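You operate a simulated robot arm through the tools that you are given. There is no shell and no other tool.

Carry out the task below with a simulated two-armed robot. There is one attempt and no reset: what you move stays moved.

## Task
Print the pictures from the expo memory card.
Fine: copy it once in the card dock, set the printer copies slider to the count that the dock shows and press the print key at ready, one run only. Press the dock eject key before the card comes out; it goes back in the card stand. Leave the rest of the cart as it is.
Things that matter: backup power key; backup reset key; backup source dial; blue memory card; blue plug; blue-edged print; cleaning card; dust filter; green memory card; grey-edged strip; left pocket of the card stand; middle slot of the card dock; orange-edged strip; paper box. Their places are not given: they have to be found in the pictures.

Only the result counts: the job must be done as asked and must still hold three seconds after the hand-in. Knocking over, shifting, dropping, spilling or breaking anything else fails it.

## Robot
Two 7-joint arms with fingered hands on one trunk that stands fixed in place. Base frame: the origin is at the foot of the trunk, x ahead of it, y to its left, z up; the work surface is at about z = 85.4. Units: cm, degrees, N and s.
The left shoulder is at [7, 14.2, 131.4], the right one opposite. With the tool pointing down near the work surface each hand reaches from about 10 to 76 cm from the base axis, measured 20 degrees to its own side. Payload 3.6 kg a hand.
The TCP of each hand is the grasp point between the finger pads, 2.5 cm short of the fingertips. In the tool frame z runs along the fingers and y along their closing line. The gripper opens to 8.8 cm. The gripper's body begins 2.9 cm behind the TCP. The gripper is a hand of 5 fingers: y runs from the thumb to the fingers, the wrist lies at [-1.3, -9.7, -16.2] in the tool frame.
Orientation is told as [roll, pitch, yaw] about the base's x, y, z axes, in that order, counted from this pose: with the fingers straight down and the wrist toward the robot, the tool's x, y and z point along [0, 1, 0], [1, 0, 0] and [0, 0, -1] of the base frame.

## Interface
- The arms move only by the tool arm_command. It takes "left_increments", "right_increments" or both (then of equal length, played together; a hand with none holds still); each is one flat list of numbers, 6 for each row, row after row: the turn, a rotation vector about the base's x, y, z in degrees, then the shift along the base's x, y, z in cm. In form: [ax, ay, az, tx, ty, tz, ax, ay, az, tx, ty, tz, ...]. A call has 1 to 20 rows; each row is the pose to reach, as a shift and turn from the pose commanded when the call began. A row lasts 0.2 s, in which the tool goes at most 5 cm and 8.6 degrees; a call with a longer step from one row to the next is refused whole. Where a pose cannot be reached the arm comes as near as it can. A force on the tool above 40 N (or 10 N above the force at the start of the call, whichever is more), or a blocked arm, ends the call early, and 0.2 s more pass. In this call time passes only in rows, and 0.2 s behind the last. It gives the time, the measured TCP pose, the force on the tool (base axes), the opening and the grip force at its end, in the units of the frame above (readings bear some noise), with the torque about the TCP (base axes, N m) and any sound that the robot's microphone picked up.
- Cameras (640 x 400 px; columns grow to the right, rows downward): "scene" is now at [11.73, -5.15, 153.16]; the picture's right is [-0.46, -0.89, -0.00], its down [-0.59, 0.31, -0.75] and it looks along [0.66, -0.35, -0.66] (base axes); focal length 214 px, centre (320, 200). "left" rides on the left gripper at [-5.9, -7.9, -10.5] in its tool frame; the picture's right is [-0.73, -0.32, 0.61], its down [0.62, -0.68, 0.38] and it looks along [0.29, 0.66, 0.70] (tool axes); focal length 234 px, centre (320, 200). "right" rides on the right gripper at [5.9, -7.9, -10.5] in its tool frame; the picture's right is [-0.73, 0.32, -0.61], its down [-0.62, -0.68, 0.38] and it looks along [-0.29, 0.66, 0.70] (tool axes); focal length 234 px, centre (320, 200).
- get_image(camera): a new picture of that camera. No time passes.
- slide_trunk(by): slides the trunk up (or, below 0, down) by that many cm; the arms and the scene camera ride with it, the base frame stays. It gives what a move gives, with no picture.
- finger_targets(index, middle, ring, little, thumb_bend, thumb_turn, hand): sets how far each is bent, from 0 (flat) to 1 (curled in); at 0.3 the hand is open as for a grip, at 0.7 the pads meet at the TCP. One left out holds its place. A second passes; each finger stops where it meets its share of the squeeze, and holds until it gets a number again. It is the only way to open and close the hand. It gives what a move gives, with no picture; readings hold the bend of each and the force on index, middle, ring, little, thumb and palm. thumb_turn goes from beside the hand (0) to across from the fingers (1), as for a grip.
- turn_head(pan, tilt): turns the head with the scene camera to pan (to the left, within 86 degrees either way) and tilt (down, from -29 to 69), counted from straight ahead of the robot. It gives what a move gives.
- locate(camera, pixels): there is no depth. For up to 12 entries [column, row, z] of the newest picture of that camera ("zoom" is the newest enlarged one), the place [x, y] in the base frame at which the ray of that pixel passes the height z, good to about 0.2 cm, but the place of the scene camera against the robot may be out by one fixed shift of up to 1.8 cm in any direction. No time passes.
- enlarge(camera, box): a new picture of the part [left, top, right, bottom] of that camera's present view, enlarged. No time passes.
- job_done(): hands the job in; it is judged then, once.

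Open the grippers and draw the arms clear of the work before you hand the job in, unless the task says otherwise.

The tools are called after ">>>" by a JSON object that holds its "fn" and its "kwargs". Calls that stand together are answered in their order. arm_command: Moves the arms, as the interface text tells. Its arguments: {"type":"object","properties":{"left_increments":{"type":"array","items":{"type":"number"}},"right_increments":{"type":"array","items":{"type":"number"}}},"required":[]} The other tools are called the same way: slide_trunk (by) slides the trunk up or down; finger_targets (index, middle, ring, little, thumb_bend, thumb_turn, hand) moves the fingers one by one; turn_head (pan, tilt) turns the head that bears the scene camera; get_image (camera) takes a picture; locate (camera, pixels) gives the place at which the rays of pixels pass given heights; enlarge (camera, box) takes an enlarged picture of a part of a camera's view; job_done () hands the job in.

At the start:

```text
clock: 0.0
left_tcp_pos: [40.93, -2.48, 136.56]
left_tcp_rot: [0.0, -0.1, 0.1]
left_wrist_force: [0.2, 0.8, -0.5]
left_wrist_torque: [-0.01, 0.0, 0.01]
left_opening: 8.75
left_grasp_force: 0.0
left_shape: jaw
left_bend: [0.3, 0.3, 0.3, 0.3, 0.3, 0.98]
left_finger forces: [0.0, 0.0, 0.0, 0.1, 0.0, 0.1]
right_tcp_pos: [36.87, -44.96, 140.81]
right_tcp_rot: [0.0, 0.0, 0.1]
right_wrist_force: [0.3, -0.3, 0.1]
right_wrist_torque: [-0.04, 0.01, 0.0]
right_opening: 8.74
right_grasp_force: 0.0
right_shape: jaw
right_bend: [0.3, 0.3, 0.3, 0.3, 0.3, 0.98]
right_finger forces: [0.1, 0.0, 0.0, 0.0, 0.0, 0.0]
trunk travel left (down, up): [-85.0, 9.0]
head pan, tilt: [-27.6, 41.6]
```

scene: 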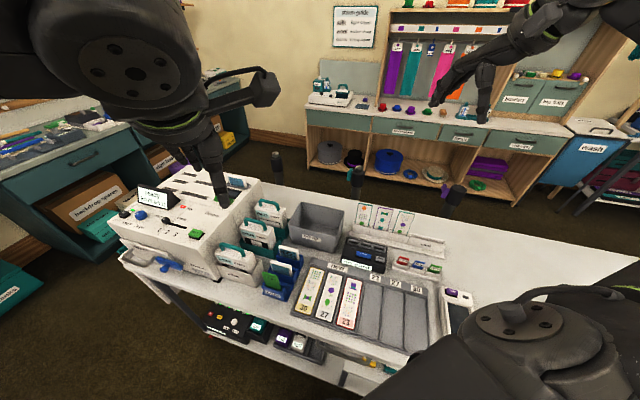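
right: 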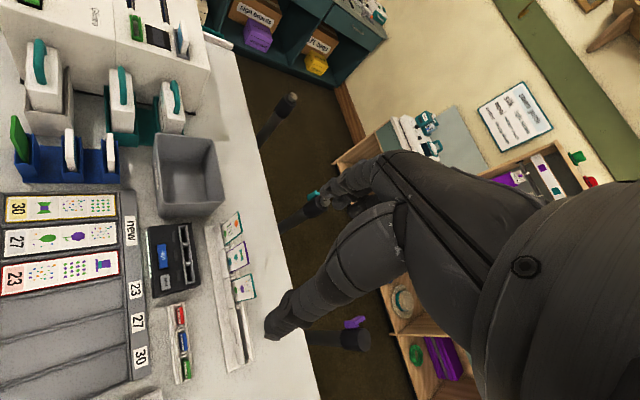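
left: 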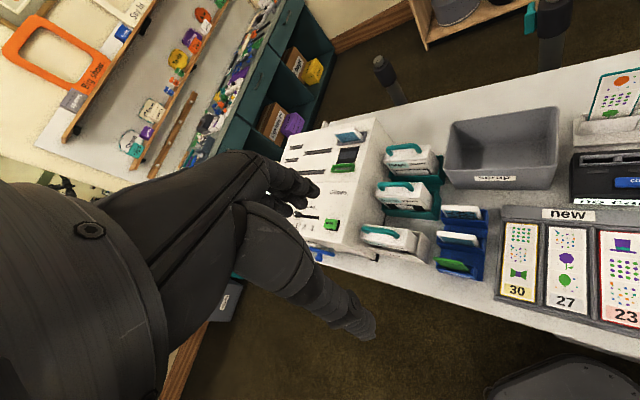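

The first pictures show a printer-like unit at left (scene px 170,220), card stand, a bin, a dark dock at (370,255). I enlarge the parts to read labels.

>>> {"fn": "enlarge", "kwargs": {"camera": "scene", "box": [100, 160, 260, 280]}}

>>> {"fn": "enlarge", "kwargs": {"camera": "scene", "box": [220, 180, 340, 310]}}

>>> {"fn": "enlarge", "kwargs": {"camera": "scene", "box": [330, 190, 480, 320]}}

>>> {"fn": "enlarge", "kwargs": {"camera": "scene", "box": [180, 290, 380, 400]}}

>>> {"fn": "enlarge", "kwargs": {"camera": "scene", "box": [280, 250, 480, 370]}}

>>> {"fn": "enlarge", "kwargs": {"camera": "right", "box": [0, 170, 280, 400]}}

>>> {"fn": "enlarge", "kwargs": {"camera": "right", "box": [0, 0, 240, 190]}}

>>> {"fn": "enlarge", "kwargs": {"camera": "left", "box": [260, 100, 500, 290]}}

```text
3.33 times, centred on (180, 220) of scene
```

zoom: 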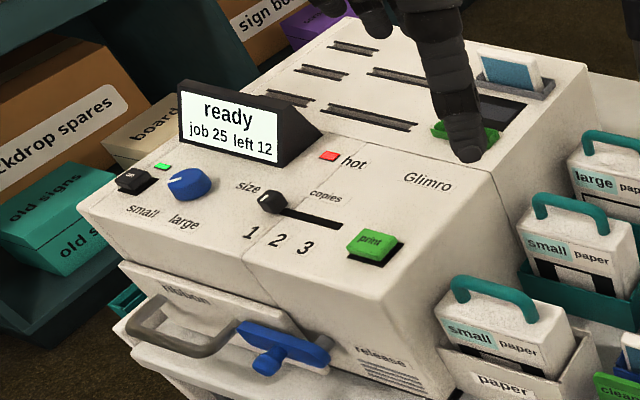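

```text
3.08 times, centred on (280, 245) of scene
```

zoom: 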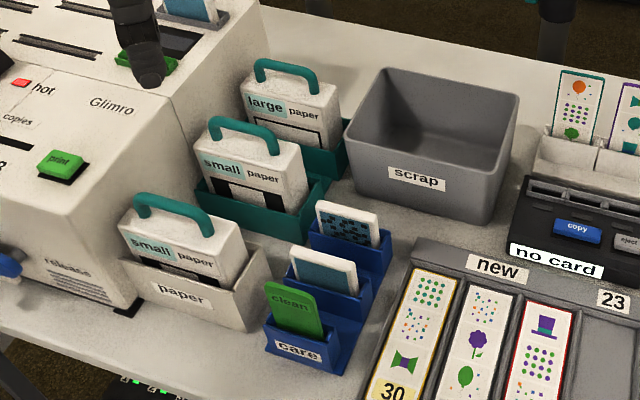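

```text
3.08 times, centred on (405, 255) of scene
```

zoom: 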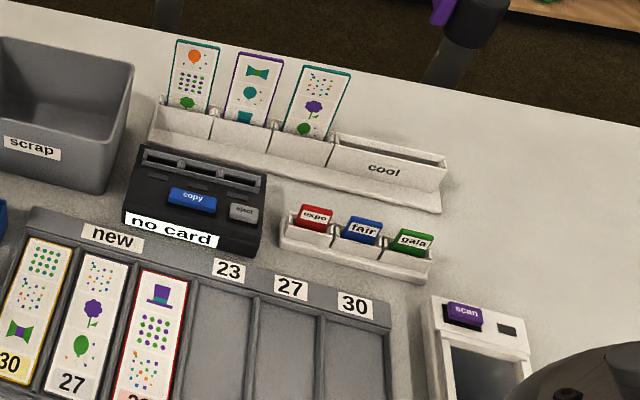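

```text
3.20 times, centred on (280, 345) of scene
```

zoom: 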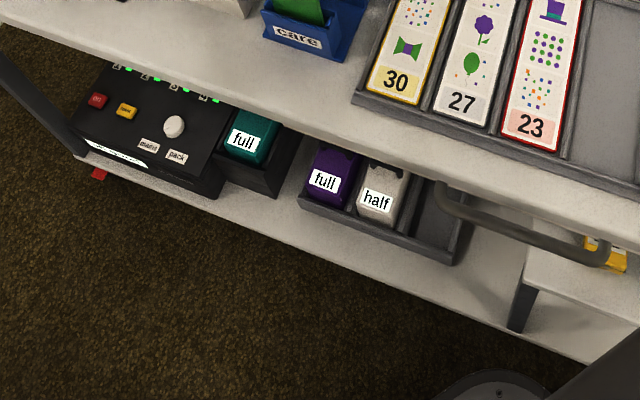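

```text
3.20 times, centred on (380, 310) of scene
```

zoom: 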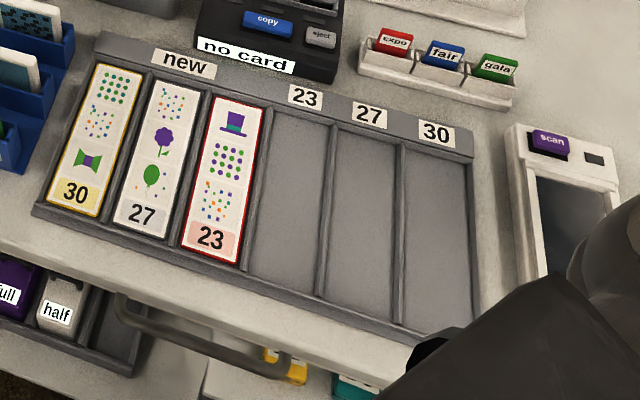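

```text
1.74 times, centred on (140, 285) of right
```

zoom: 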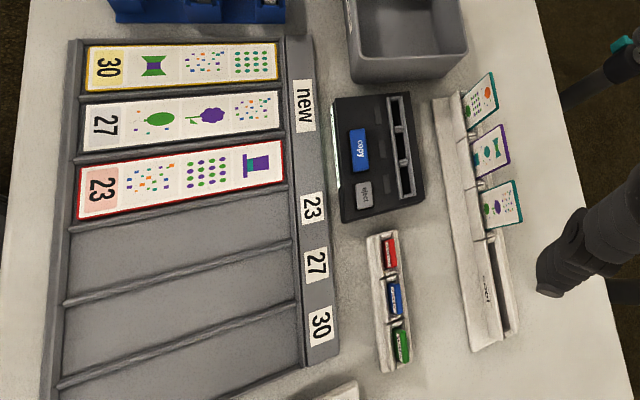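

```text
2.11 times, centred on (120, 95) of right
```

zoom: 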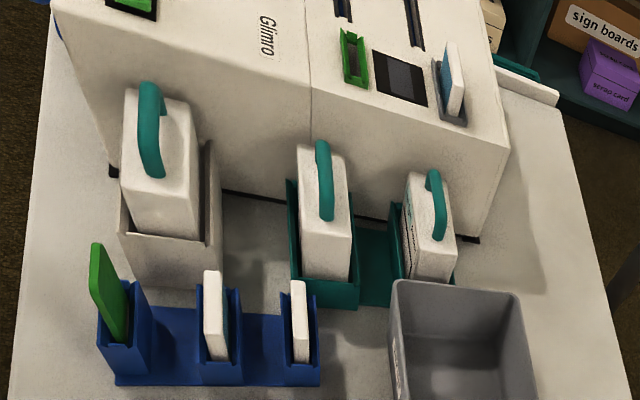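

```text
2.11 times, centred on (380, 195) of left
```

zoom: 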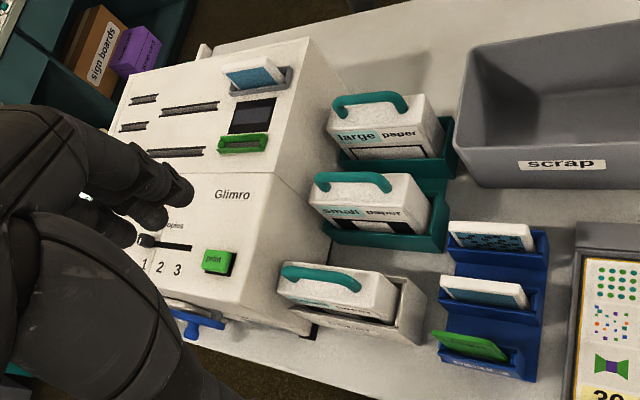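

The dock (black, copy/eject) sits between scrap bin and the stand with expo (red), fair (blue), gala (green). I locate key features with the right camera at table-level heights and look at the poster.

>>> {"fn": "enlarge", "kwargs": {"camera": "scene", "box": [325, 0, 385, 50]}}

>>> {"fn": "locate", "kwargs": {"camera": "right", "pixels": [[145, 225, 85.4], [195, 220, 85.4], [150, 298, 85.4], [205, 293, 85.4], [162, 256, 90], [165, 283, 90], [168, 305, 87], [182, 384, 87], [180, 315, 89], [183, 341, 89], [187, 370, 89], [215, 225, 85.4]]}}

>>> {"fn": "enlarge", "kwargs": {"camera": "right", "box": [130, 210, 230, 310]}}

>>> {"fn": "enlarge", "kwargs": {"camera": "right", "box": [130, 290, 230, 390]}}

>>> {"fn": "get_image", "kwargs": {"camera": "left"}}

```text
8.00 times, centred on (355, 25) of scene
```

zoom: 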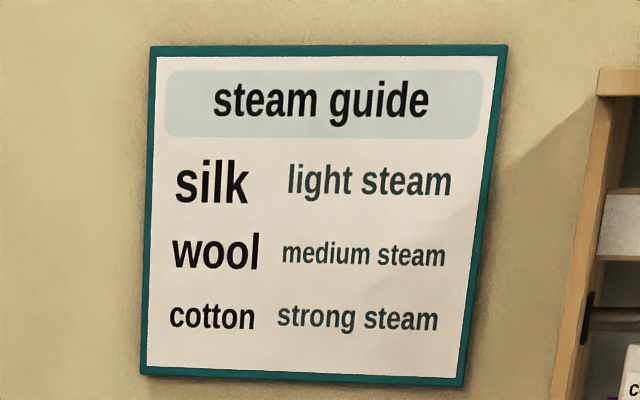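

```text
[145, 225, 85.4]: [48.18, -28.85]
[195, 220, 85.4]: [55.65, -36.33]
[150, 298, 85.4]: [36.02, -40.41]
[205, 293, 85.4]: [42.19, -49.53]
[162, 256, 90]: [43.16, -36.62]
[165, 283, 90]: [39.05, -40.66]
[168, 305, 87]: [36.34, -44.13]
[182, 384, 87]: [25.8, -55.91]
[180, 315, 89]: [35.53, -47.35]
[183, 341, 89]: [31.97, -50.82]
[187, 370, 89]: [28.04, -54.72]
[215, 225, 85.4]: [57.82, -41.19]
```

```text
4.00 times, centred on (180, 260) of right
```

zoom: 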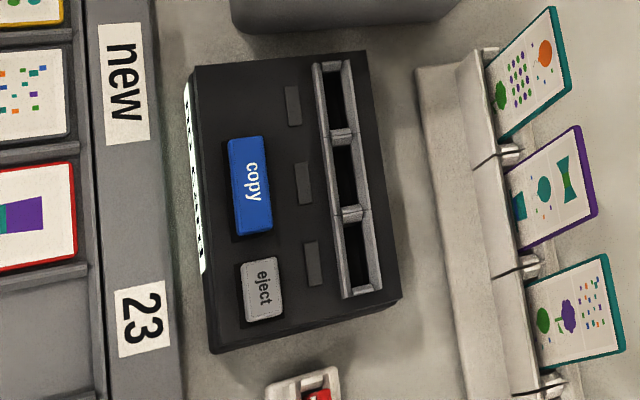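

```text
4.00 times, centred on (180, 340) of right
```

zoom: 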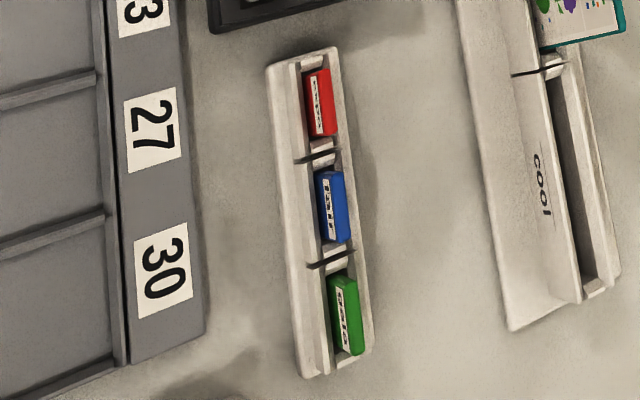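

```text
taken
```

left: 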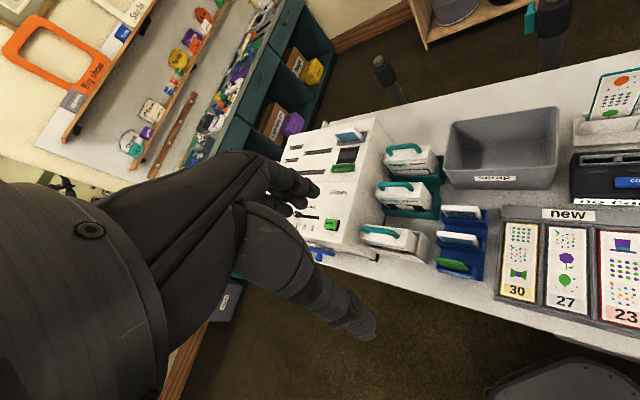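

The cart runs along about (-0.7,-0.7), so the hand should yaw -45°. I lower the right hand with that yaw over the dock/stand area for a close look.

>>> {"fn": "arm_command", "kwargs": {"right_increments": [0, 0, -7.5, -1, 0, -3.5, 0, 0, -15, -2, 0, -7, 0, 0, -22.5, -3, 0, -10.5, 0, 0, -30, -4, 0, -14, 0, 0, -37.5, -5, 0, -17.5, 0, 0, -45, -6, 0, -21]}}

>>> {"fn": "get_image", "kwargs": {"camera": "right"}}

>>> {"fn": "get_image", "kwargs": {"camera": "scene"}}

>>> {"fn": "locate", "kwargs": {"camera": "left", "pixels": [[333, 223, 105], [333, 223, 100], [310, 218, 105], [360, 256, 85.4], [385, 145, 85.4], [420, 237, 85.4]]}}

```text
clock: 1.4
left_tcp_pos: [41.01, -2.46, 136.59]
left_tcp_rot: [0.1, 0.0, 0.1]
left_wrist_force: [0.1, 0.0, -0.6]
left_wrist_torque: [-0.01, -0.01, -0.03]
left_opening: 8.78
left_grasp_force: 0.1
left_shape: jaw
left_bend: [0.3, 0.3, 0.3, 0.3, 0.3, 0.98]
left_finger forces: [0.1, 0.0, 0.0, 0.0, 0.0, 0.0]
right_tcp_pos: [30.73, -45.0, 119.74]
right_tcp_rot: [0.0, 0.0, -44.9]
right_wrist_force: [-0.2, 0.0, -0.2]
right_wrist_torque: [0.01, 0.0, 0.0]
right_opening: 8.78
right_grasp_force: 0.1
right_shape: jaw
right_bend: [0.3, 0.3, 0.3, 0.3, 0.3, 0.98]
right_finger forces: [0.0, 0.1, 0.0, 0.0, 0.0, 0.0]
trunk travel left (down, up): [-85.0, 9.0]
head pan, tilt: [-27.6, 41.6]
```

```text
taken
```

right: 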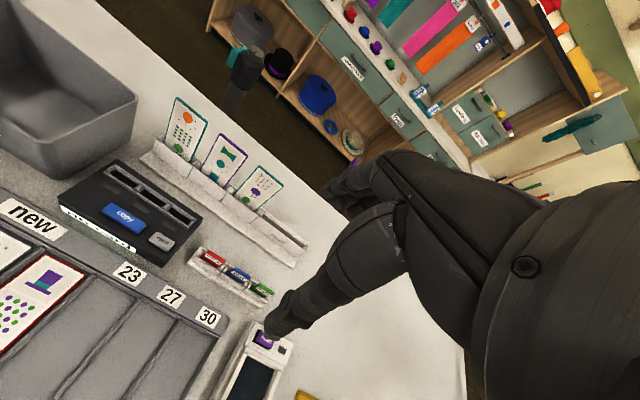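

```text
taken
```

scene: 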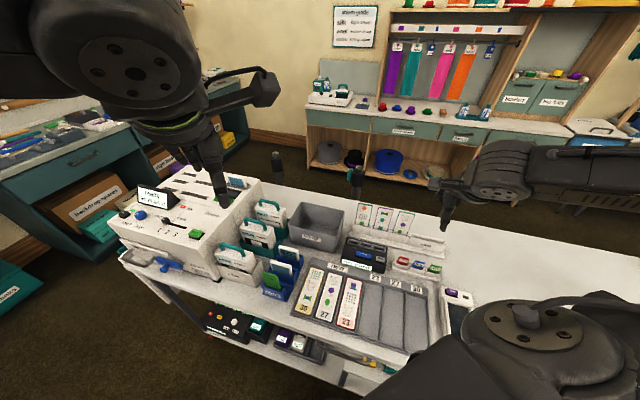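

```text
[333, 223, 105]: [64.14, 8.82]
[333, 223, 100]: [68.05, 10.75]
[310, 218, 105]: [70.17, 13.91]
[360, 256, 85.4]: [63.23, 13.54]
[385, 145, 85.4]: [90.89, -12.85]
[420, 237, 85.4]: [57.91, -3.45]
```

Right hand at (30.7,-45,119.7); dock appears at px (130,210). I shift +15 y and -17 z to see the dock and stand closer.

>>> {"fn": "arm_command", "kwargs": {"right_increments": [0, 0, 0, 0, 3, -3.4, 0, 0, 0, 0, 6, -6.8, 0, 0, 0, 0, 9, -10.2, 0, 0, 0, 0, 12, -13.6, 0, 0, 0, 0, 15, -17]}}

>>> {"fn": "get_image", "kwargs": {"camera": "right"}}

>>> {"fn": "enlarge", "kwargs": {"camera": "right", "box": [180, 80, 340, 180]}}

>>> {"fn": "enlarge", "kwargs": {"camera": "right", "box": [300, 150, 460, 250]}}

```text
clock: 2.8
left_tcp_pos: [41.58, -2.09, 136.43]
left_tcp_rot: [-0.1, 0.4, 0.1]
left_wrist_force: [1.2, 0.3, 0.4]
left_wrist_torque: [-0.02, 0.02, -0.04]
left_opening: 8.78
left_grasp_force: 0.1
left_shape: jaw
left_bend: [0.3, 0.3, 0.3, 0.3, 0.3, 0.98]
left_finger forces: [0.0, 0.0, 0.0, 0.0, 0.0, 0.1]
right_tcp_pos: [43.02, -30.46, 111.52]
right_tcp_rot: [13.9, -14.1, -46.7]
right_wrist_force: [0.4, 0.2, -0.3]
right_wrist_torque: [0.0, 0.01, -0.01]
right_opening: 8.78
right_grasp_force: 0.2
right_shape: jaw
right_bend: [0.3, 0.3, 0.3, 0.3, 0.3, 0.98]
right_finger forces: [0.0, 0.0, 0.0, 0.0, 0.1, 0.0]
right hand out of reach, approached as far as the arm can: row 1, 2, 3, 4, 5
trunk travel left (down, up): [-85.0, 9.0]
head pan, tilt: [-27.6, 41.6]
stopped in row 5 (right hand): the arm was blocked; the commanded pose is now the measured one
```

```text
taken
```

right: 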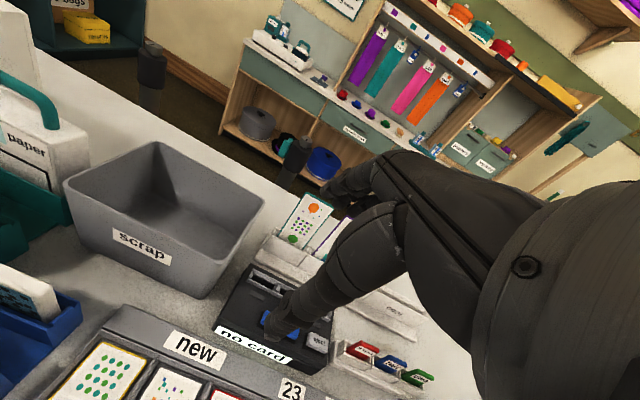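

```text
4.00 times, centred on (260, 130) of right
```

zoom: 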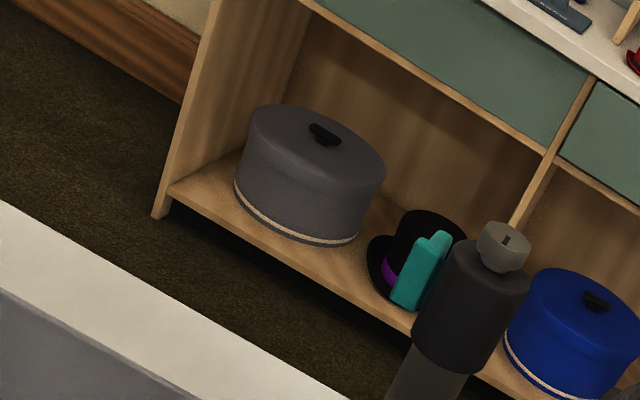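

```text
4.00 times, centred on (380, 200) of right
```

zoom: 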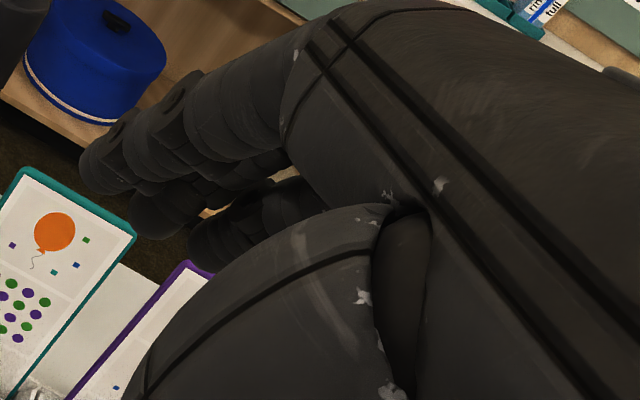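

The near pose is unreachable for the right arm (too close to the body). I undo the tilt (about +19.8° about y) and back the hand off to about (36,-44,118), then turn the head to the cart.

>>> {"fn": "arm_command", "kwargs": {"right_increments": [0.2, 6.6, 0, -2, -4, 2, 0.5, 13.2, 0, -4, -8, 4, 0.7, 19.8, 0, -6, -12, 6, 0.7, 19.8, 0, -8, -15, 8]}}

>>> {"fn": "turn_head", "kwargs": {"pan": -40, "tilt": 50}}

>>> {"fn": "get_image", "kwargs": {"camera": "scene"}}

>>> {"fn": "get_image", "kwargs": {"camera": "right"}}

```text
clock: 3.8
left_tcp_pos: [40.67, -2.42, 136.55]
left_tcp_rot: [0.0, -0.1, 0.1]
left_wrist_force: [-1.0, -0.6, -1.0]
left_wrist_torque: [0.0, 0.0, 0.0]
left_opening: 8.79
left_grasp_force: 0.1
left_shape: jaw
left_bend: [0.3, 0.3, 0.3, 0.3, 0.3, 0.98]
left_finger forces: [0.0, 0.0, 0.0, 0.0, 0.1, 0.0]
right_tcp_pos: [33.99, -45.7, 119.94]
right_tcp_rot: [0.4, 0.2, -45.2]
right_wrist_force: [-0.7, -0.1, -0.9]
right_wrist_torque: [-0.01, -0.03, 0.02]
right_opening: 8.8
right_grasp_force: 0.1
right_shape: jaw
right_bend: [0.3, 0.3, 0.3, 0.3, 0.3, 0.98]
right_finger forces: [0.0, 0.0, 0.0, 0.1, 0.1, 0.0]
right hand out of reach, approached as far as the arm can: row 1
trunk travel left (down, up): [-85.0, 9.0]
head pan, tilt: [-27.6, 41.6]
```

```text
clock: 4.5
left_tcp_pos: [40.85, -2.43, 136.69]
left_tcp_rot: [0.0, 0.0, 0.1]
left_wrist_force: [0.4, 0.5, -0.3]
left_wrist_torque: [0.05, 0.0, 0.02]
left_opening: 8.75
left_grasp_force: 0.1
left_shape: jaw
left_bend: [0.3, 0.3, 0.3, 0.3, 0.3, 0.98]
left_finger forces: [0.0, 0.0, 0.0, 0.1, 0.0, 0.1]
right_tcp_pos: [34.15, -45.74, 119.85]
right_tcp_rot: [0.3, 0.3, -45.1]
right_wrist_force: [-0.2, 0.3, -0.5]
right_wrist_torque: [0.01, -0.01, 0.02]
right_opening: 8.78
right_grasp_force: 0.1
right_shape: jaw
right_bend: [0.3, 0.3, 0.3, 0.3, 0.3, 0.98]
right_finger forces: [0.0, 0.0, 0.1, 0.0, 0.0, 0.0]
trunk travel left (down, up): [-85.0, 9.0]
head pan, tilt: [-40.0, 50.0]
```

```text
taken
```

scene: 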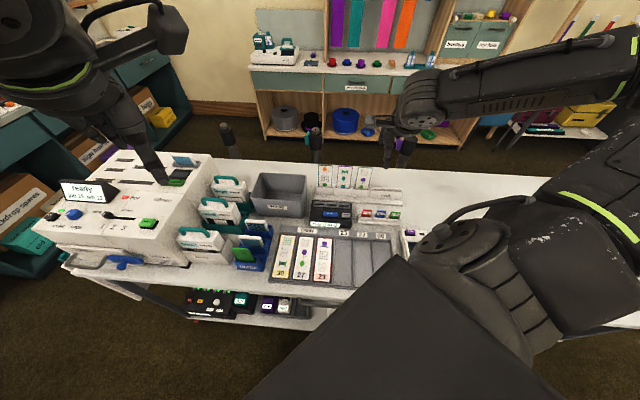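

```text
taken
```

right: 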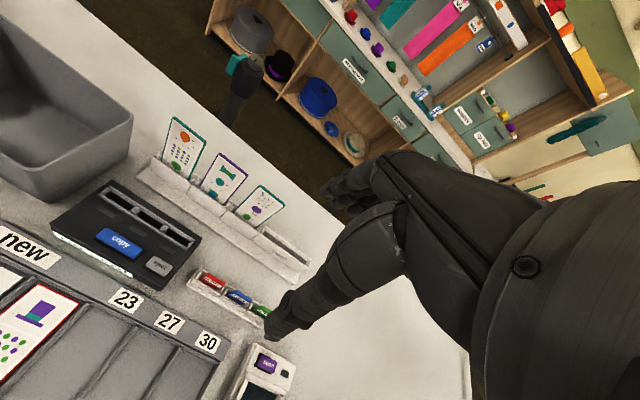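

Now enlarge dock and stand from right camera, and the right hand from the scene camera.

>>> {"fn": "enlarge", "kwargs": {"camera": "scene", "box": [300, 180, 420, 255]}}

>>> {"fn": "enlarge", "kwargs": {"camera": "scene", "box": [340, 60, 500, 180]}}

>>> {"fn": "enlarge", "kwargs": {"camera": "right", "box": [180, 250, 300, 325]}}

>>> {"fn": "enlarge", "kwargs": {"camera": "right", "box": [40, 170, 210, 290]}}

```text
5.33 times, centred on (360, 218) of scene
```

zoom: 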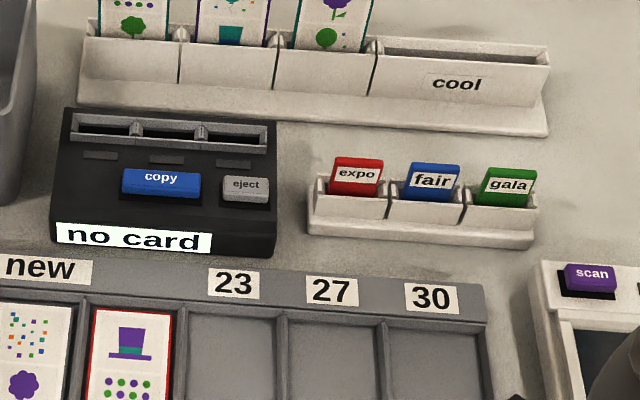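

```text
3.33 times, centred on (420, 120) of scene
```

zoom: 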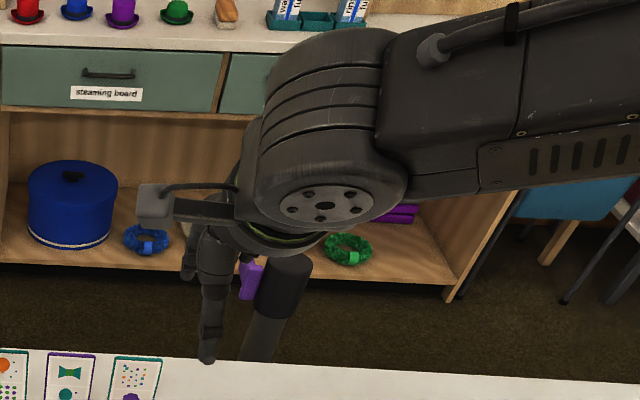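

```text
5.33 times, centred on (240, 288) of right
```

zoom: 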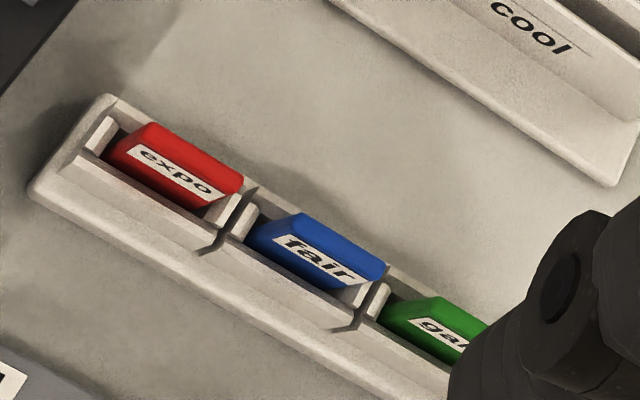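

```text
3.33 times, centred on (125, 230) of right
```

zoom: 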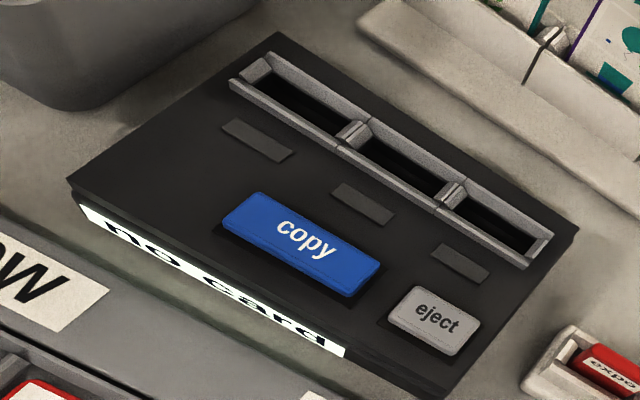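

I locate the expo card, stand and dock features in the current right picture at several heights, to triangulate against the first view.

>>> {"fn": "locate", "kwargs": {"camera": "right", "pixels": [[215.6, 280.1, 89], [215.6, 280.1, 91], [206.5, 273.8, 90], [224.5, 284.3, 90], [200, 268, 86], [186, 287, 85.4], [125, 242, 90], [170, 266, 88], [105, 200, 90], [155, 232, 90], [187, 242, 90], [131, 219, 90]]}}

>>> {"fn": "enlarge", "kwargs": {"camera": "right", "box": [180, 250, 300, 325]}}

```text
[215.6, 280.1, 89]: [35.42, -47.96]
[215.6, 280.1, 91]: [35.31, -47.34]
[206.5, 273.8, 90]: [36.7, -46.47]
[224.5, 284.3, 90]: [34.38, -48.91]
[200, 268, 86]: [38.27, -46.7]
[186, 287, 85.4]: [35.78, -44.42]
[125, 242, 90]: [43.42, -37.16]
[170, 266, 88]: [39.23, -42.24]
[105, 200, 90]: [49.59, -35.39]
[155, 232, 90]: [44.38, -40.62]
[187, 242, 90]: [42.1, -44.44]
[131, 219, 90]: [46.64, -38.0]
```

```text
5.33 times, centred on (240, 288) of right
```

zoom: 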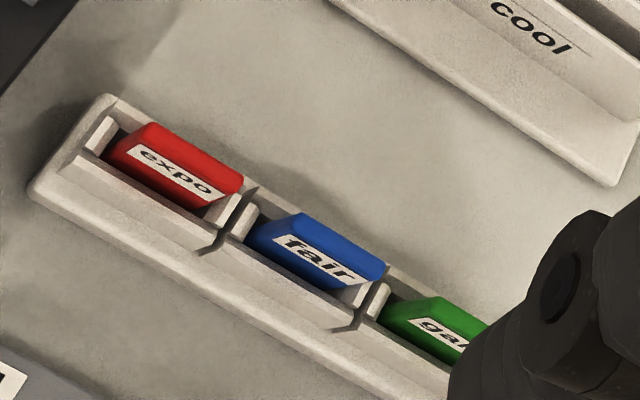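

I test the pinch shape: curl middle, ring and little fully, leave index and thumb open, and look at the hand.

>>> {"fn": "finger_targets", "kwargs": {"hand": "right", "middle": 1, "ring": 1, "little": 1, "index": 0.6, "thumb_bend": 0.6}}

>>> {"fn": "get_image", "kwargs": {"camera": "right"}}

>>> {"fn": "enlarge", "kwargs": {"camera": "scene", "box": [340, 60, 500, 180]}}

```text
clock: 5.5
left_tcp_pos: [40.85, -2.47, 136.63]
left_tcp_rot: [0.0, 0.0, 0.0]
left_wrist_force: [0.7, -0.4, -0.6]
left_wrist_torque: [0.0, -0.04, 0.02]
left_opening: 8.78
left_grasp_force: 0.1
left_shape: jaw
left_bend: [0.3, 0.3, 0.3, 0.3, 0.3, 0.98]
left_finger forces: [0.0, 0.1, 0.0, 0.1, 0.1, 0.0]
right_tcp_pos: [34.2, -45.74, 119.73]
right_tcp_rot: [0.3, 0.2, -45.2]
right_wrist_force: [0.0, -0.6, 0.4]
right_wrist_torque: [0.03, 0.0, -0.02]
right_opening: 2.01
right_grasp_force: 0.2
right_shape: fingers
right_bend: [0.6, 1.0, 1.0, 1.0, 0.6, 0.98]
right_finger forces: [0.0, 0.0, 0.0, 0.1, 0.0, 0.1]
trunk travel left (down, up): [-85.0, 9.0]
head pan, tilt: [-40.0, 50.0]
```

```text
taken
```

right: 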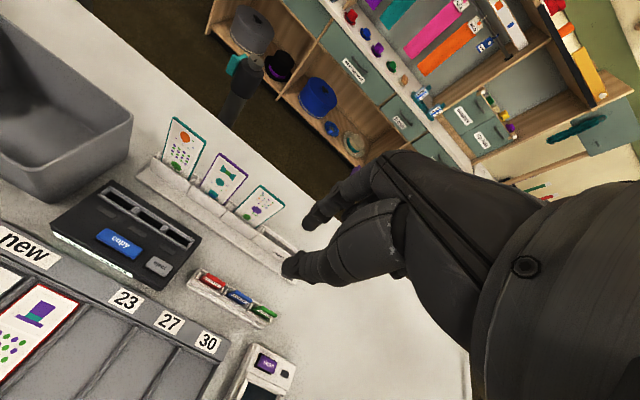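

```text
3.33 times, centred on (420, 120) of scene
```

zoom: 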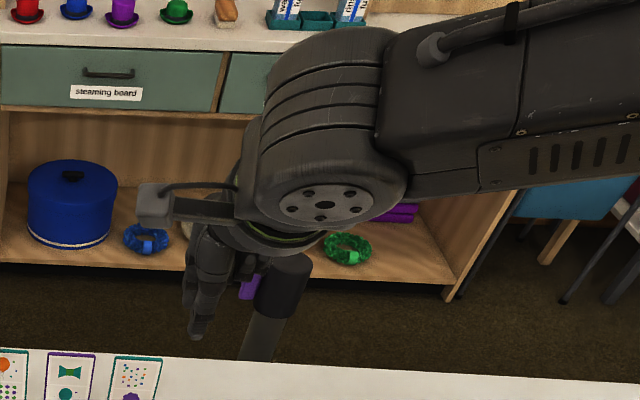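

Index tip at (307,222), thumb tip (285,268) line up well. I close them fully to see where the pads meet in the tool frame.

>>> {"fn": "finger_targets", "kwargs": {"hand": "right", "index": 0.7, "thumb_bend": 0.7}}

>>> {"fn": "enlarge", "kwargs": {"camera": "right", "box": [240, 180, 400, 280]}}

>>> {"fn": "enlarge", "kwargs": {"camera": "scene", "box": [350, 90, 430, 150]}}

```text
clock: 6.5
left_tcp_pos: [40.96, -2.51, 136.65]
left_tcp_rot: [0.0, -0.1, 0.1]
left_wrist_force: [-0.3, 0.5, 0.0]
left_wrist_torque: [0.02, 0.01, -0.01]
left_opening: 8.76
left_grasp_force: 0.0
left_shape: jaw
left_bend: [0.3, 0.3, 0.3, 0.3, 0.3, 0.98]
left_finger forces: [0.0, 0.1, 0.1, 0.0, 0.0, 0.0]
right_tcp_pos: [34.17, -45.73, 119.86]
right_tcp_rot: [0.3, 0.2, -45.2]
right_wrist_force: [0.5, -0.3, -0.9]
right_wrist_torque: [-0.01, 0.04, 0.04]
right_opening: 0.0
right_grasp_force: 0.0
right_shape: fingers
right_bend: [0.7, 1.0, 1.0, 1.0, 0.7, 0.98]
right_finger forces: [0.0, 0.0, 0.0, 0.0, 0.1, 0.1]
trunk travel left (down, up): [-85.0, 9.0]
head pan, tilt: [-40.0, 50.0]
```

```text
4.00 times, centred on (320, 230) of right
```

zoom: 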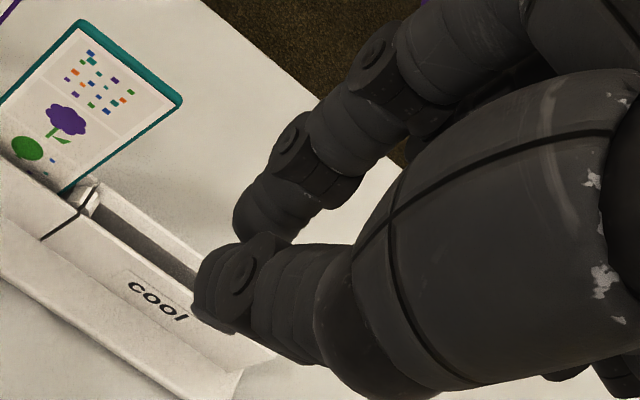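

```text
6.67 times, centred on (390, 120) of scene
```

zoom: 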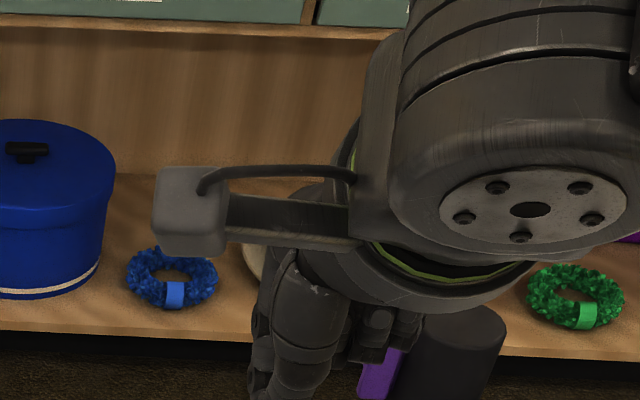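

Pads meet about on the TCP line; curled fingers stay ~5 cm above the tip. I open to about 4 cm and go to a look pose ~9 cm above the expo card.

>>> {"fn": "finger_targets", "kwargs": {"hand": "right", "index": 0.5, "thumb_bend": 0.5}}

>>> {"fn": "arm_command", "kwargs": {"right_increments": [0, 0, 0, 0.2, -0.3, -4, 0, 0, 0, 0.4, -0.6, -8, 0, 0, 0, 0.7, -0.9, -12, 0, 0, 0, 0.9, -1.3, -16, 0, 0, 0, 1.1, -1.6, -19]}}

>>> {"fn": "get_image", "kwargs": {"camera": "right"}}

>>> {"fn": "get_image", "kwargs": {"camera": "scene"}}

>>> {"fn": "enlarge", "kwargs": {"camera": "scene", "box": [300, 160, 460, 260]}}

```text
clock: 7.5
left_tcp_pos: [40.99, -2.43, 136.49]
left_tcp_rot: [0.0, 0.1, 0.1]
left_wrist_force: [0.2, -0.5, 0.2]
left_wrist_torque: [-0.03, 0.03, -0.04]
left_opening: 8.78
left_grasp_force: 0.1
left_shape: jaw
left_bend: [0.3, 0.3, 0.3, 0.3, 0.3, 0.98]
left_finger forces: [0.1, 0.1, 0.0, 0.1, 0.0, 0.0]
right_tcp_pos: [34.22, -45.72, 119.68]
right_tcp_rot: [0.2, 0.2, -45.2]
right_wrist_force: [0.0, -0.6, -0.6]
right_wrist_torque: [0.01, -0.02, -0.02]
right_opening: 4.1
right_grasp_force: 0.1
right_shape: fingers
right_bend: [0.5, 1.0, 1.0, 1.0, 0.5, 0.98]
right_finger forces: [0.0, 0.0, 0.0, 0.0, 0.0, 0.0]
trunk travel left (down, up): [-85.0, 9.0]
head pan, tilt: [-40.0, 50.0]
```

```text
clock: 8.7
left_tcp_pos: [40.95, -2.59, 136.61]
left_tcp_rot: [0.0, 0.0, 0.0]
left_wrist_force: [-0.4, -0.6, 0.3]
left_wrist_torque: [-0.01, -0.03, 0.05]
left_opening: 8.78
left_grasp_force: 0.1
left_shape: jaw
left_bend: [0.3, 0.3, 0.3, 0.3, 0.3, 0.98]
left_finger forces: [0.1, 0.0, 0.1, 0.1, 0.0, 0.0]
right_tcp_pos: [35.48, -47.36, 100.58]
right_tcp_rot: [0.3, 0.3, -45.2]
right_wrist_force: [-0.1, 0.5, -0.5]
right_wrist_torque: [-0.01, 0.01, 0.0]
right_opening: 4.14
right_grasp_force: 0.1
right_shape: fingers
right_bend: [0.5, 1.0, 1.0, 1.0, 0.5, 0.98]
right_finger forces: [0.0, 0.0, 0.1, 0.0, 0.0, 0.1]
trunk travel left (down, up): [-85.0, 9.0]
head pan, tilt: [-40.0, 50.0]
```

```text
taken
```

right: 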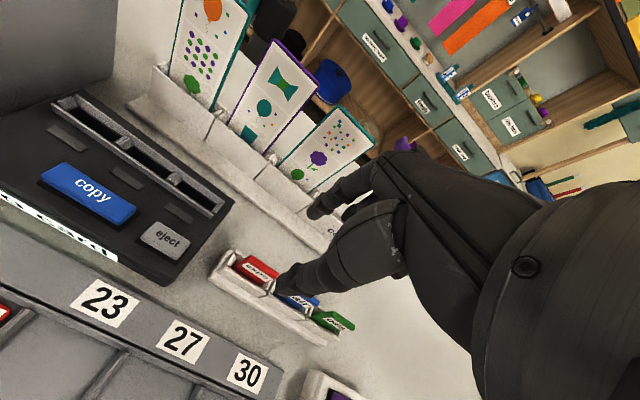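

```text
taken
```

scene: 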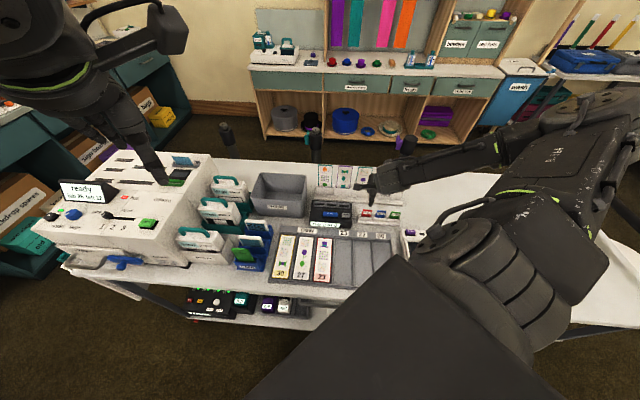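

```text
4.00 times, centred on (380, 210) of scene
```

zoom: 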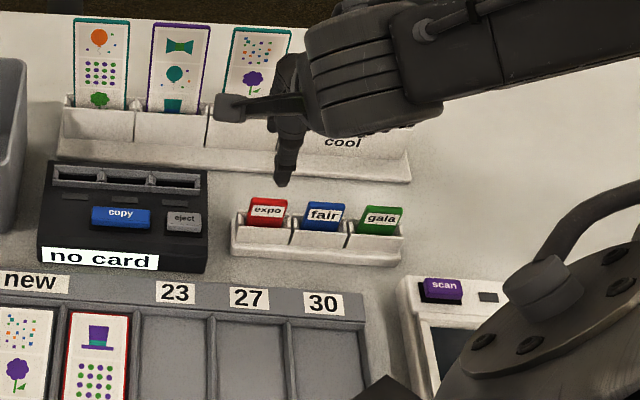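

Hand is above the stand. I enlarge the right view around the expo card and the dock for precise pixel positions.

>>> {"fn": "enlarge", "kwargs": {"camera": "right", "box": [200, 230, 360, 330]}}

>>> {"fn": "enlarge", "kwargs": {"camera": "right", "box": [0, 80, 240, 280]}}

```text
4.00 times, centred on (280, 280) of right
```

zoom: 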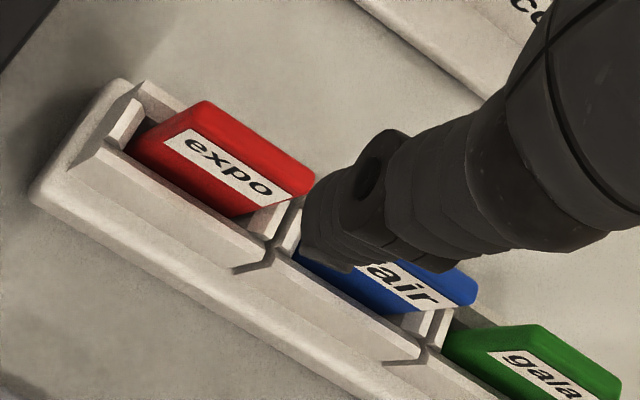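

```text
2.00 times, centred on (120, 180) of right
```

zoom: 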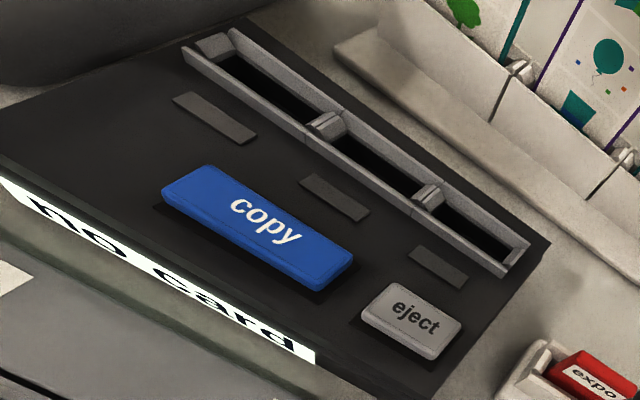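

I locate card corners, pocket walls and dock features at two heights from this view.

>>> {"fn": "locate", "kwargs": {"camera": "right", "pixels": [[251.25, 255.5, 90], [251.25, 255.5, 92], [278, 271.25, 90], [278, 271.25, 92], [228, 261, 88], [228, 261, 90], [207, 281, 85.4], [232, 250, 88], [232, 250, 86], [267, 292, 88], [267, 292, 90], [270, 283, 90]]}}

>>> {"fn": "arm_command", "kwargs": {"right_increments": [0, 0, 0, 0, 0, 4, 0, 0, 0, -3, 3, 6, 0, 0, 0, -6, 5, 6]}}

>>> {"fn": "enlarge", "kwargs": {"camera": "right", "box": [200, 230, 360, 330]}}

>>> {"fn": "get_image", "kwargs": {"camera": "right"}}

```text
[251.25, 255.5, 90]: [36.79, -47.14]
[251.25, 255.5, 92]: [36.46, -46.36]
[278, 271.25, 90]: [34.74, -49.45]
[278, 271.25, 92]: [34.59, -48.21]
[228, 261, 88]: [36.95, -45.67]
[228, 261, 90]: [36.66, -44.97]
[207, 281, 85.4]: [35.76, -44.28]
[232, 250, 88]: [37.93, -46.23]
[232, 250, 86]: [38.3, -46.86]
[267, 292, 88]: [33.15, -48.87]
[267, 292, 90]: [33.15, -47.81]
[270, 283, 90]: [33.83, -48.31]
```

```text
clock: 9.5
left_tcp_pos: [40.81, -2.41, 136.64]
left_tcp_rot: [-0.1, 0.0, 0.2]
left_wrist_force: [0.4, -0.3, 0.3]
left_wrist_torque: [0.0, -0.03, -0.01]
left_opening: 8.77
left_grasp_force: 0.0
left_shape: jaw
left_bend: [0.3, 0.3, 0.3, 0.3, 0.3, 0.98]
left_finger forces: [0.0, 0.0, 0.0, 0.0, 0.0, 0.1]
right_tcp_pos: [30.25, -43.04, 106.17]
right_tcp_rot: [0.3, 0.3, -45.2]
right_wrist_force: [0.1, 0.2, 0.2]
right_wrist_torque: [-0.06, 0.0, 0.01]
right_opening: 4.14
right_grasp_force: 0.1
right_shape: fingers
right_bend: [0.5, 1.0, 1.0, 1.0, 0.5, 0.98]
right_finger forces: [0.1, 0.0, 0.0, 0.0, 0.0, 0.1]
right hand out of reach, approached as far as the arm can: row 3
trunk travel left (down, up): [-85.0, 9.0]
head pan, tilt: [-40.0, 50.0]
```

```text
4.00 times, centred on (280, 280) of right
```

zoom: 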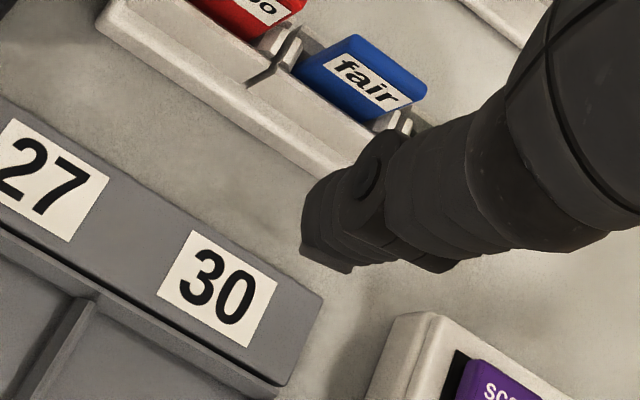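

```text
taken
```

right: 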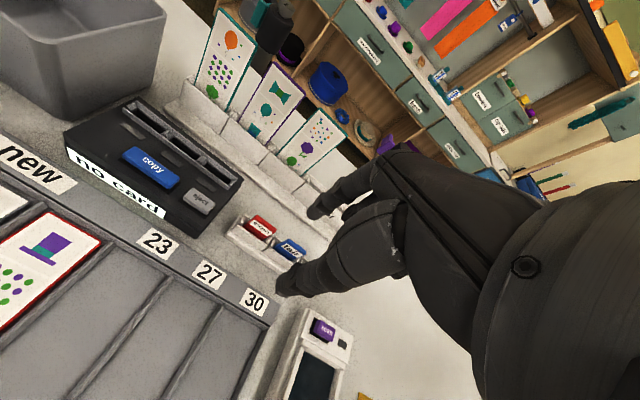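

Better side-on view of cards and dock now (card at ~(260,228)). I enlarge and locate the same features again.

>>> {"fn": "enlarge", "kwargs": {"camera": "right", "box": [200, 190, 320, 265]}}

>>> {"fn": "enlarge", "kwargs": {"camera": "right", "box": [60, 90, 250, 240]}}

```text
5.33 times, centred on (260, 228) of right
```

zoom: 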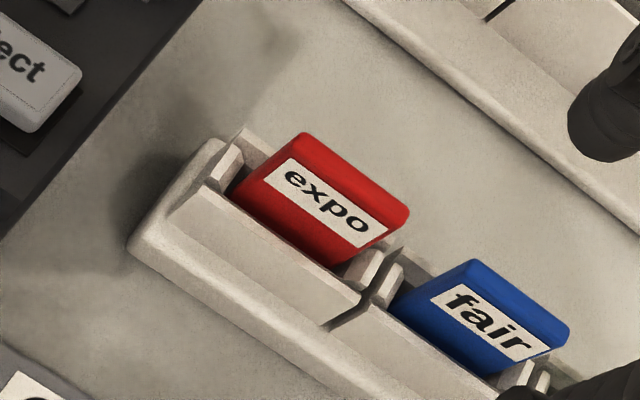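

```text
2.67 times, centred on (155, 165) of right
```

zoom: 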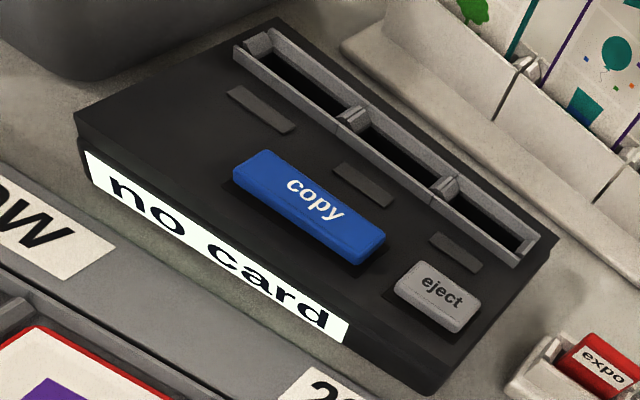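

>>> {"fn": "locate", "kwargs": {"camera": "right", "pixels": [[256.6, 215.4, 90], [256.6, 215.4, 92], [276.5, 229.5, 90], [276.5, 229.5, 92], [185, 148.1, 90], [185, 148.1, 92], [151.2, 166.9, 90], [198.9, 201.4, 90], [228.9, 189.4, 90], [228.9, 189.4, 92], [123.1, 111.8, 90], [123.1, 111.8, 92]]}}

>>> {"fn": "locate", "kwargs": {"camera": "right", "pixels": [[238.5, 225.8, 88], [238.5, 225.8, 90], [224, 237.5, 85.4], [245, 216, 88], [240, 216.5, 88], [63.5, 134, 88], [63.5, 134, 90], [195, 236, 88], [195, 236, 90], [244.5, 179.5, 85.4], [244.5, 179.5, 88], [244.5, 179.5, 90]]}}

```text
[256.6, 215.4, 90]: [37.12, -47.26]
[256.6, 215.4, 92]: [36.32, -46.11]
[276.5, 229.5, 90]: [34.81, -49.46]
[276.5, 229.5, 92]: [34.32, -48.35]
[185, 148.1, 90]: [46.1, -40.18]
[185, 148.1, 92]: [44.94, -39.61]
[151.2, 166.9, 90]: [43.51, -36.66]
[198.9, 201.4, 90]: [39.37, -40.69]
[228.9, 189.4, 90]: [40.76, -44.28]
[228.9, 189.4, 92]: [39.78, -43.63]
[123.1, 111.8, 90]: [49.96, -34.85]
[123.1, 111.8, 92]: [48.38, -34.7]
```

```text
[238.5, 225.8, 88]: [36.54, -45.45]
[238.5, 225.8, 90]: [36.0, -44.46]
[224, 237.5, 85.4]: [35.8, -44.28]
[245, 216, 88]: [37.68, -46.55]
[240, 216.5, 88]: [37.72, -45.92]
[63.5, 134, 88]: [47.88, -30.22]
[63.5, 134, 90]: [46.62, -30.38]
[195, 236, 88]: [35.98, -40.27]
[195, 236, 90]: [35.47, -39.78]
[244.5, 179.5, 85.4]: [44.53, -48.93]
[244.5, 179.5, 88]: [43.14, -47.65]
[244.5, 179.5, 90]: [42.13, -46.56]
```

Triangulation: expo card top ≈ (35.5,-47.7,90.8), pocket wall top ≈ 88.1. I go above the card at z≈100 and check the measured pose.

>>> {"fn": "arm_command", "kwargs": {"right_increments": [0, 0, 0, 3, -2.7, -1, 0, 0, 0, 5.97, -5.34, -3, 0, 0, 0, 5.97, -5.34, -6.6, 0, 0, 0, 5.97, -5.34, -6.6]}}

>>> {"fn": "enlarge", "kwargs": {"camera": "right", "box": [200, 230, 360, 330]}}

>>> {"fn": "enlarge", "kwargs": {"camera": "right", "box": [20, 80, 240, 280]}}

```text
clock: 10.5
left_tcp_pos: [40.94, -2.3, 136.69]
left_tcp_rot: [-0.1, -0.1, 0.0]
left_wrist_force: [0.5, 0.1, 0.5]
left_wrist_torque: [0.02, -0.01, -0.02]
left_opening: 8.75
left_grasp_force: 0.1
left_shape: jaw
left_bend: [0.3, 0.3, 0.3, 0.3, 0.3, 0.98]
left_finger forces: [0.0, 0.1, 0.1, 0.1, 0.1, 0.1]
right_tcp_pos: [36.49, -48.48, 99.46]
right_tcp_rot: [0.3, 0.1, -45.2]
right_wrist_force: [0.7, -0.4, 0.5]
right_wrist_torque: [0.01, 0.01, -0.02]
right_opening: 4.13
right_grasp_force: 0.1
right_shape: fingers
right_bend: [0.5, 1.0, 1.0, 1.0, 0.5, 0.98]
right_finger forces: [0.0, 0.0, 0.0, 0.0, 0.0, 0.0]
trunk travel left (down, up): [-85.0, 9.0]
head pan, tilt: [-40.0, 50.0]
```

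```text
4.00 times, centred on (280, 280) of right
```

zoom: 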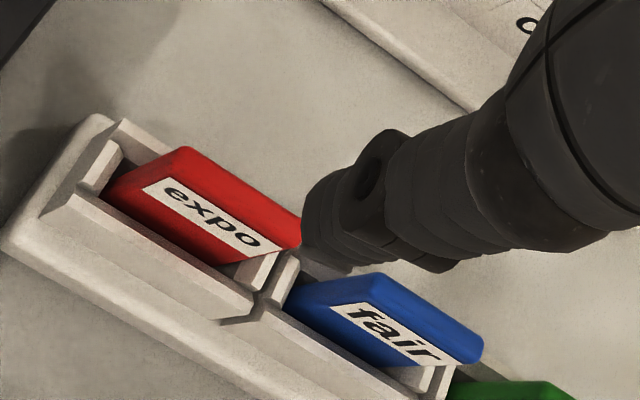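

```text
2.00 times, centred on (130, 180) of right
```

zoom: 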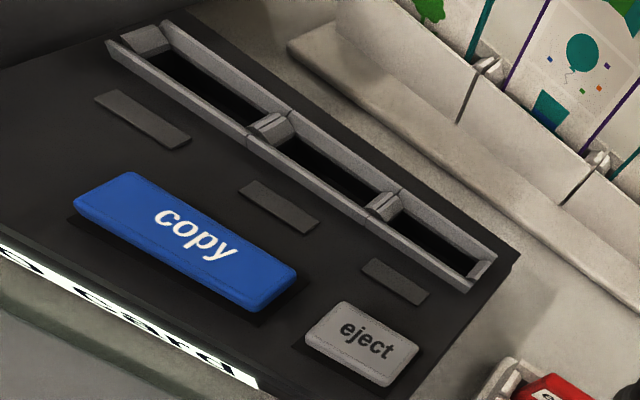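

I locate the same features in this view.

>>> {"fn": "locate", "kwargs": {"camera": "right", "pixels": [[246.25, 266.75, 90], [246.25, 266.75, 92], [275.5, 283.75, 90], [275.5, 283.75, 92], [218.75, 278.25, 88], [136, 165, 90], [136, 165, 92], [205, 226, 90], [205, 226, 92], [62.5, 200, 90], [151, 251.5, 90], [151, 251.5, 88]]}}

>>> {"fn": "locate", "kwargs": {"camera": "right", "pixels": [[62.5, 200, 92], [51, 87.5, 90], [51, 87.5, 92], [217.5, 211, 90], [217.5, 211, 92], [105, 144, 90], [105, 144, 92], [162.5, 182.5, 90], [162.5, 182.5, 92]]}}

```text
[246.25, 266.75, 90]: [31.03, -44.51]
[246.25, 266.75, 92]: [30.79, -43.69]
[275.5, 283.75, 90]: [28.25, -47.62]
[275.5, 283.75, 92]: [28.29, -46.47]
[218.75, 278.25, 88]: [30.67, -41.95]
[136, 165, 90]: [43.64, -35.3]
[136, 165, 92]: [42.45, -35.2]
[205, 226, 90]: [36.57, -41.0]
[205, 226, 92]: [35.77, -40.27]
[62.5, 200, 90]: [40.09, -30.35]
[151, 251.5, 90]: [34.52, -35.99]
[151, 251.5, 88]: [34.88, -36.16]
```

```text
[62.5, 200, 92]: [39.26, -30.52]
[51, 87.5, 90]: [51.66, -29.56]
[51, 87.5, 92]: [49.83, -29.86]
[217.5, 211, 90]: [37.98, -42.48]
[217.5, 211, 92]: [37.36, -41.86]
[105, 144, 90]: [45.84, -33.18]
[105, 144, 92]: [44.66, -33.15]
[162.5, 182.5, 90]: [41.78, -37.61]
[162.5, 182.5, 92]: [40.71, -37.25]
```

Locate used the older picture; I take a new right image and locate again.

>>> {"fn": "get_image", "kwargs": {"camera": "right"}}

>>> {"fn": "locate", "kwargs": {"camera": "right", "pixels": [[246.25, 266.75, 90], [246.25, 266.75, 92], [275.5, 283.75, 90], [275.5, 283.75, 92], [218.75, 278.25, 88], [136, 165, 90], [136, 165, 92], [205, 226, 90], [205, 226, 92], [62.5, 200, 90], [151, 251.5, 90], [151, 251.5, 88]]}}

>>> {"fn": "locate", "kwargs": {"camera": "right", "pixels": [[62.5, 200, 92], [51, 87.5, 90], [51, 87.5, 92], [217.5, 211, 90], [217.5, 211, 92], [105, 144, 90], [105, 144, 92], [162.5, 182.5, 90], [162.5, 182.5, 92]]}}

```text
taken
```

right: 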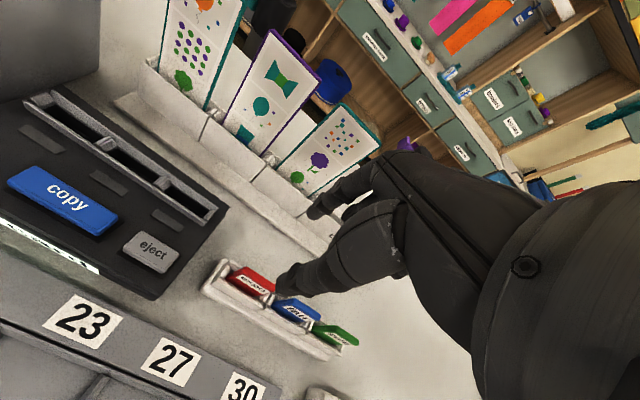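

```text
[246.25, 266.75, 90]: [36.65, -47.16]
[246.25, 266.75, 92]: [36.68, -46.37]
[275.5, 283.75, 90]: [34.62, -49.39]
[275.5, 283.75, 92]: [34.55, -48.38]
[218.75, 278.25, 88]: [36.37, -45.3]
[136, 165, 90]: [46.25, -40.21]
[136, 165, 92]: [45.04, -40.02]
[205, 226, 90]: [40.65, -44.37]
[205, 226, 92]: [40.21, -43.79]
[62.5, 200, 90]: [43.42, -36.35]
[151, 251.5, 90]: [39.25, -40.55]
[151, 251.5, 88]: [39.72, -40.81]
```

```text
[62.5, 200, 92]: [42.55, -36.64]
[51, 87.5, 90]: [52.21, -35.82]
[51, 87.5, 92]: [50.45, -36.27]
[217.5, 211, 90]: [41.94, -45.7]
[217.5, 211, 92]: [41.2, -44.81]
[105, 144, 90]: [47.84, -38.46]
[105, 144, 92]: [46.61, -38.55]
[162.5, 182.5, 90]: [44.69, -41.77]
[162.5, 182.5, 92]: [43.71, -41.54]
```

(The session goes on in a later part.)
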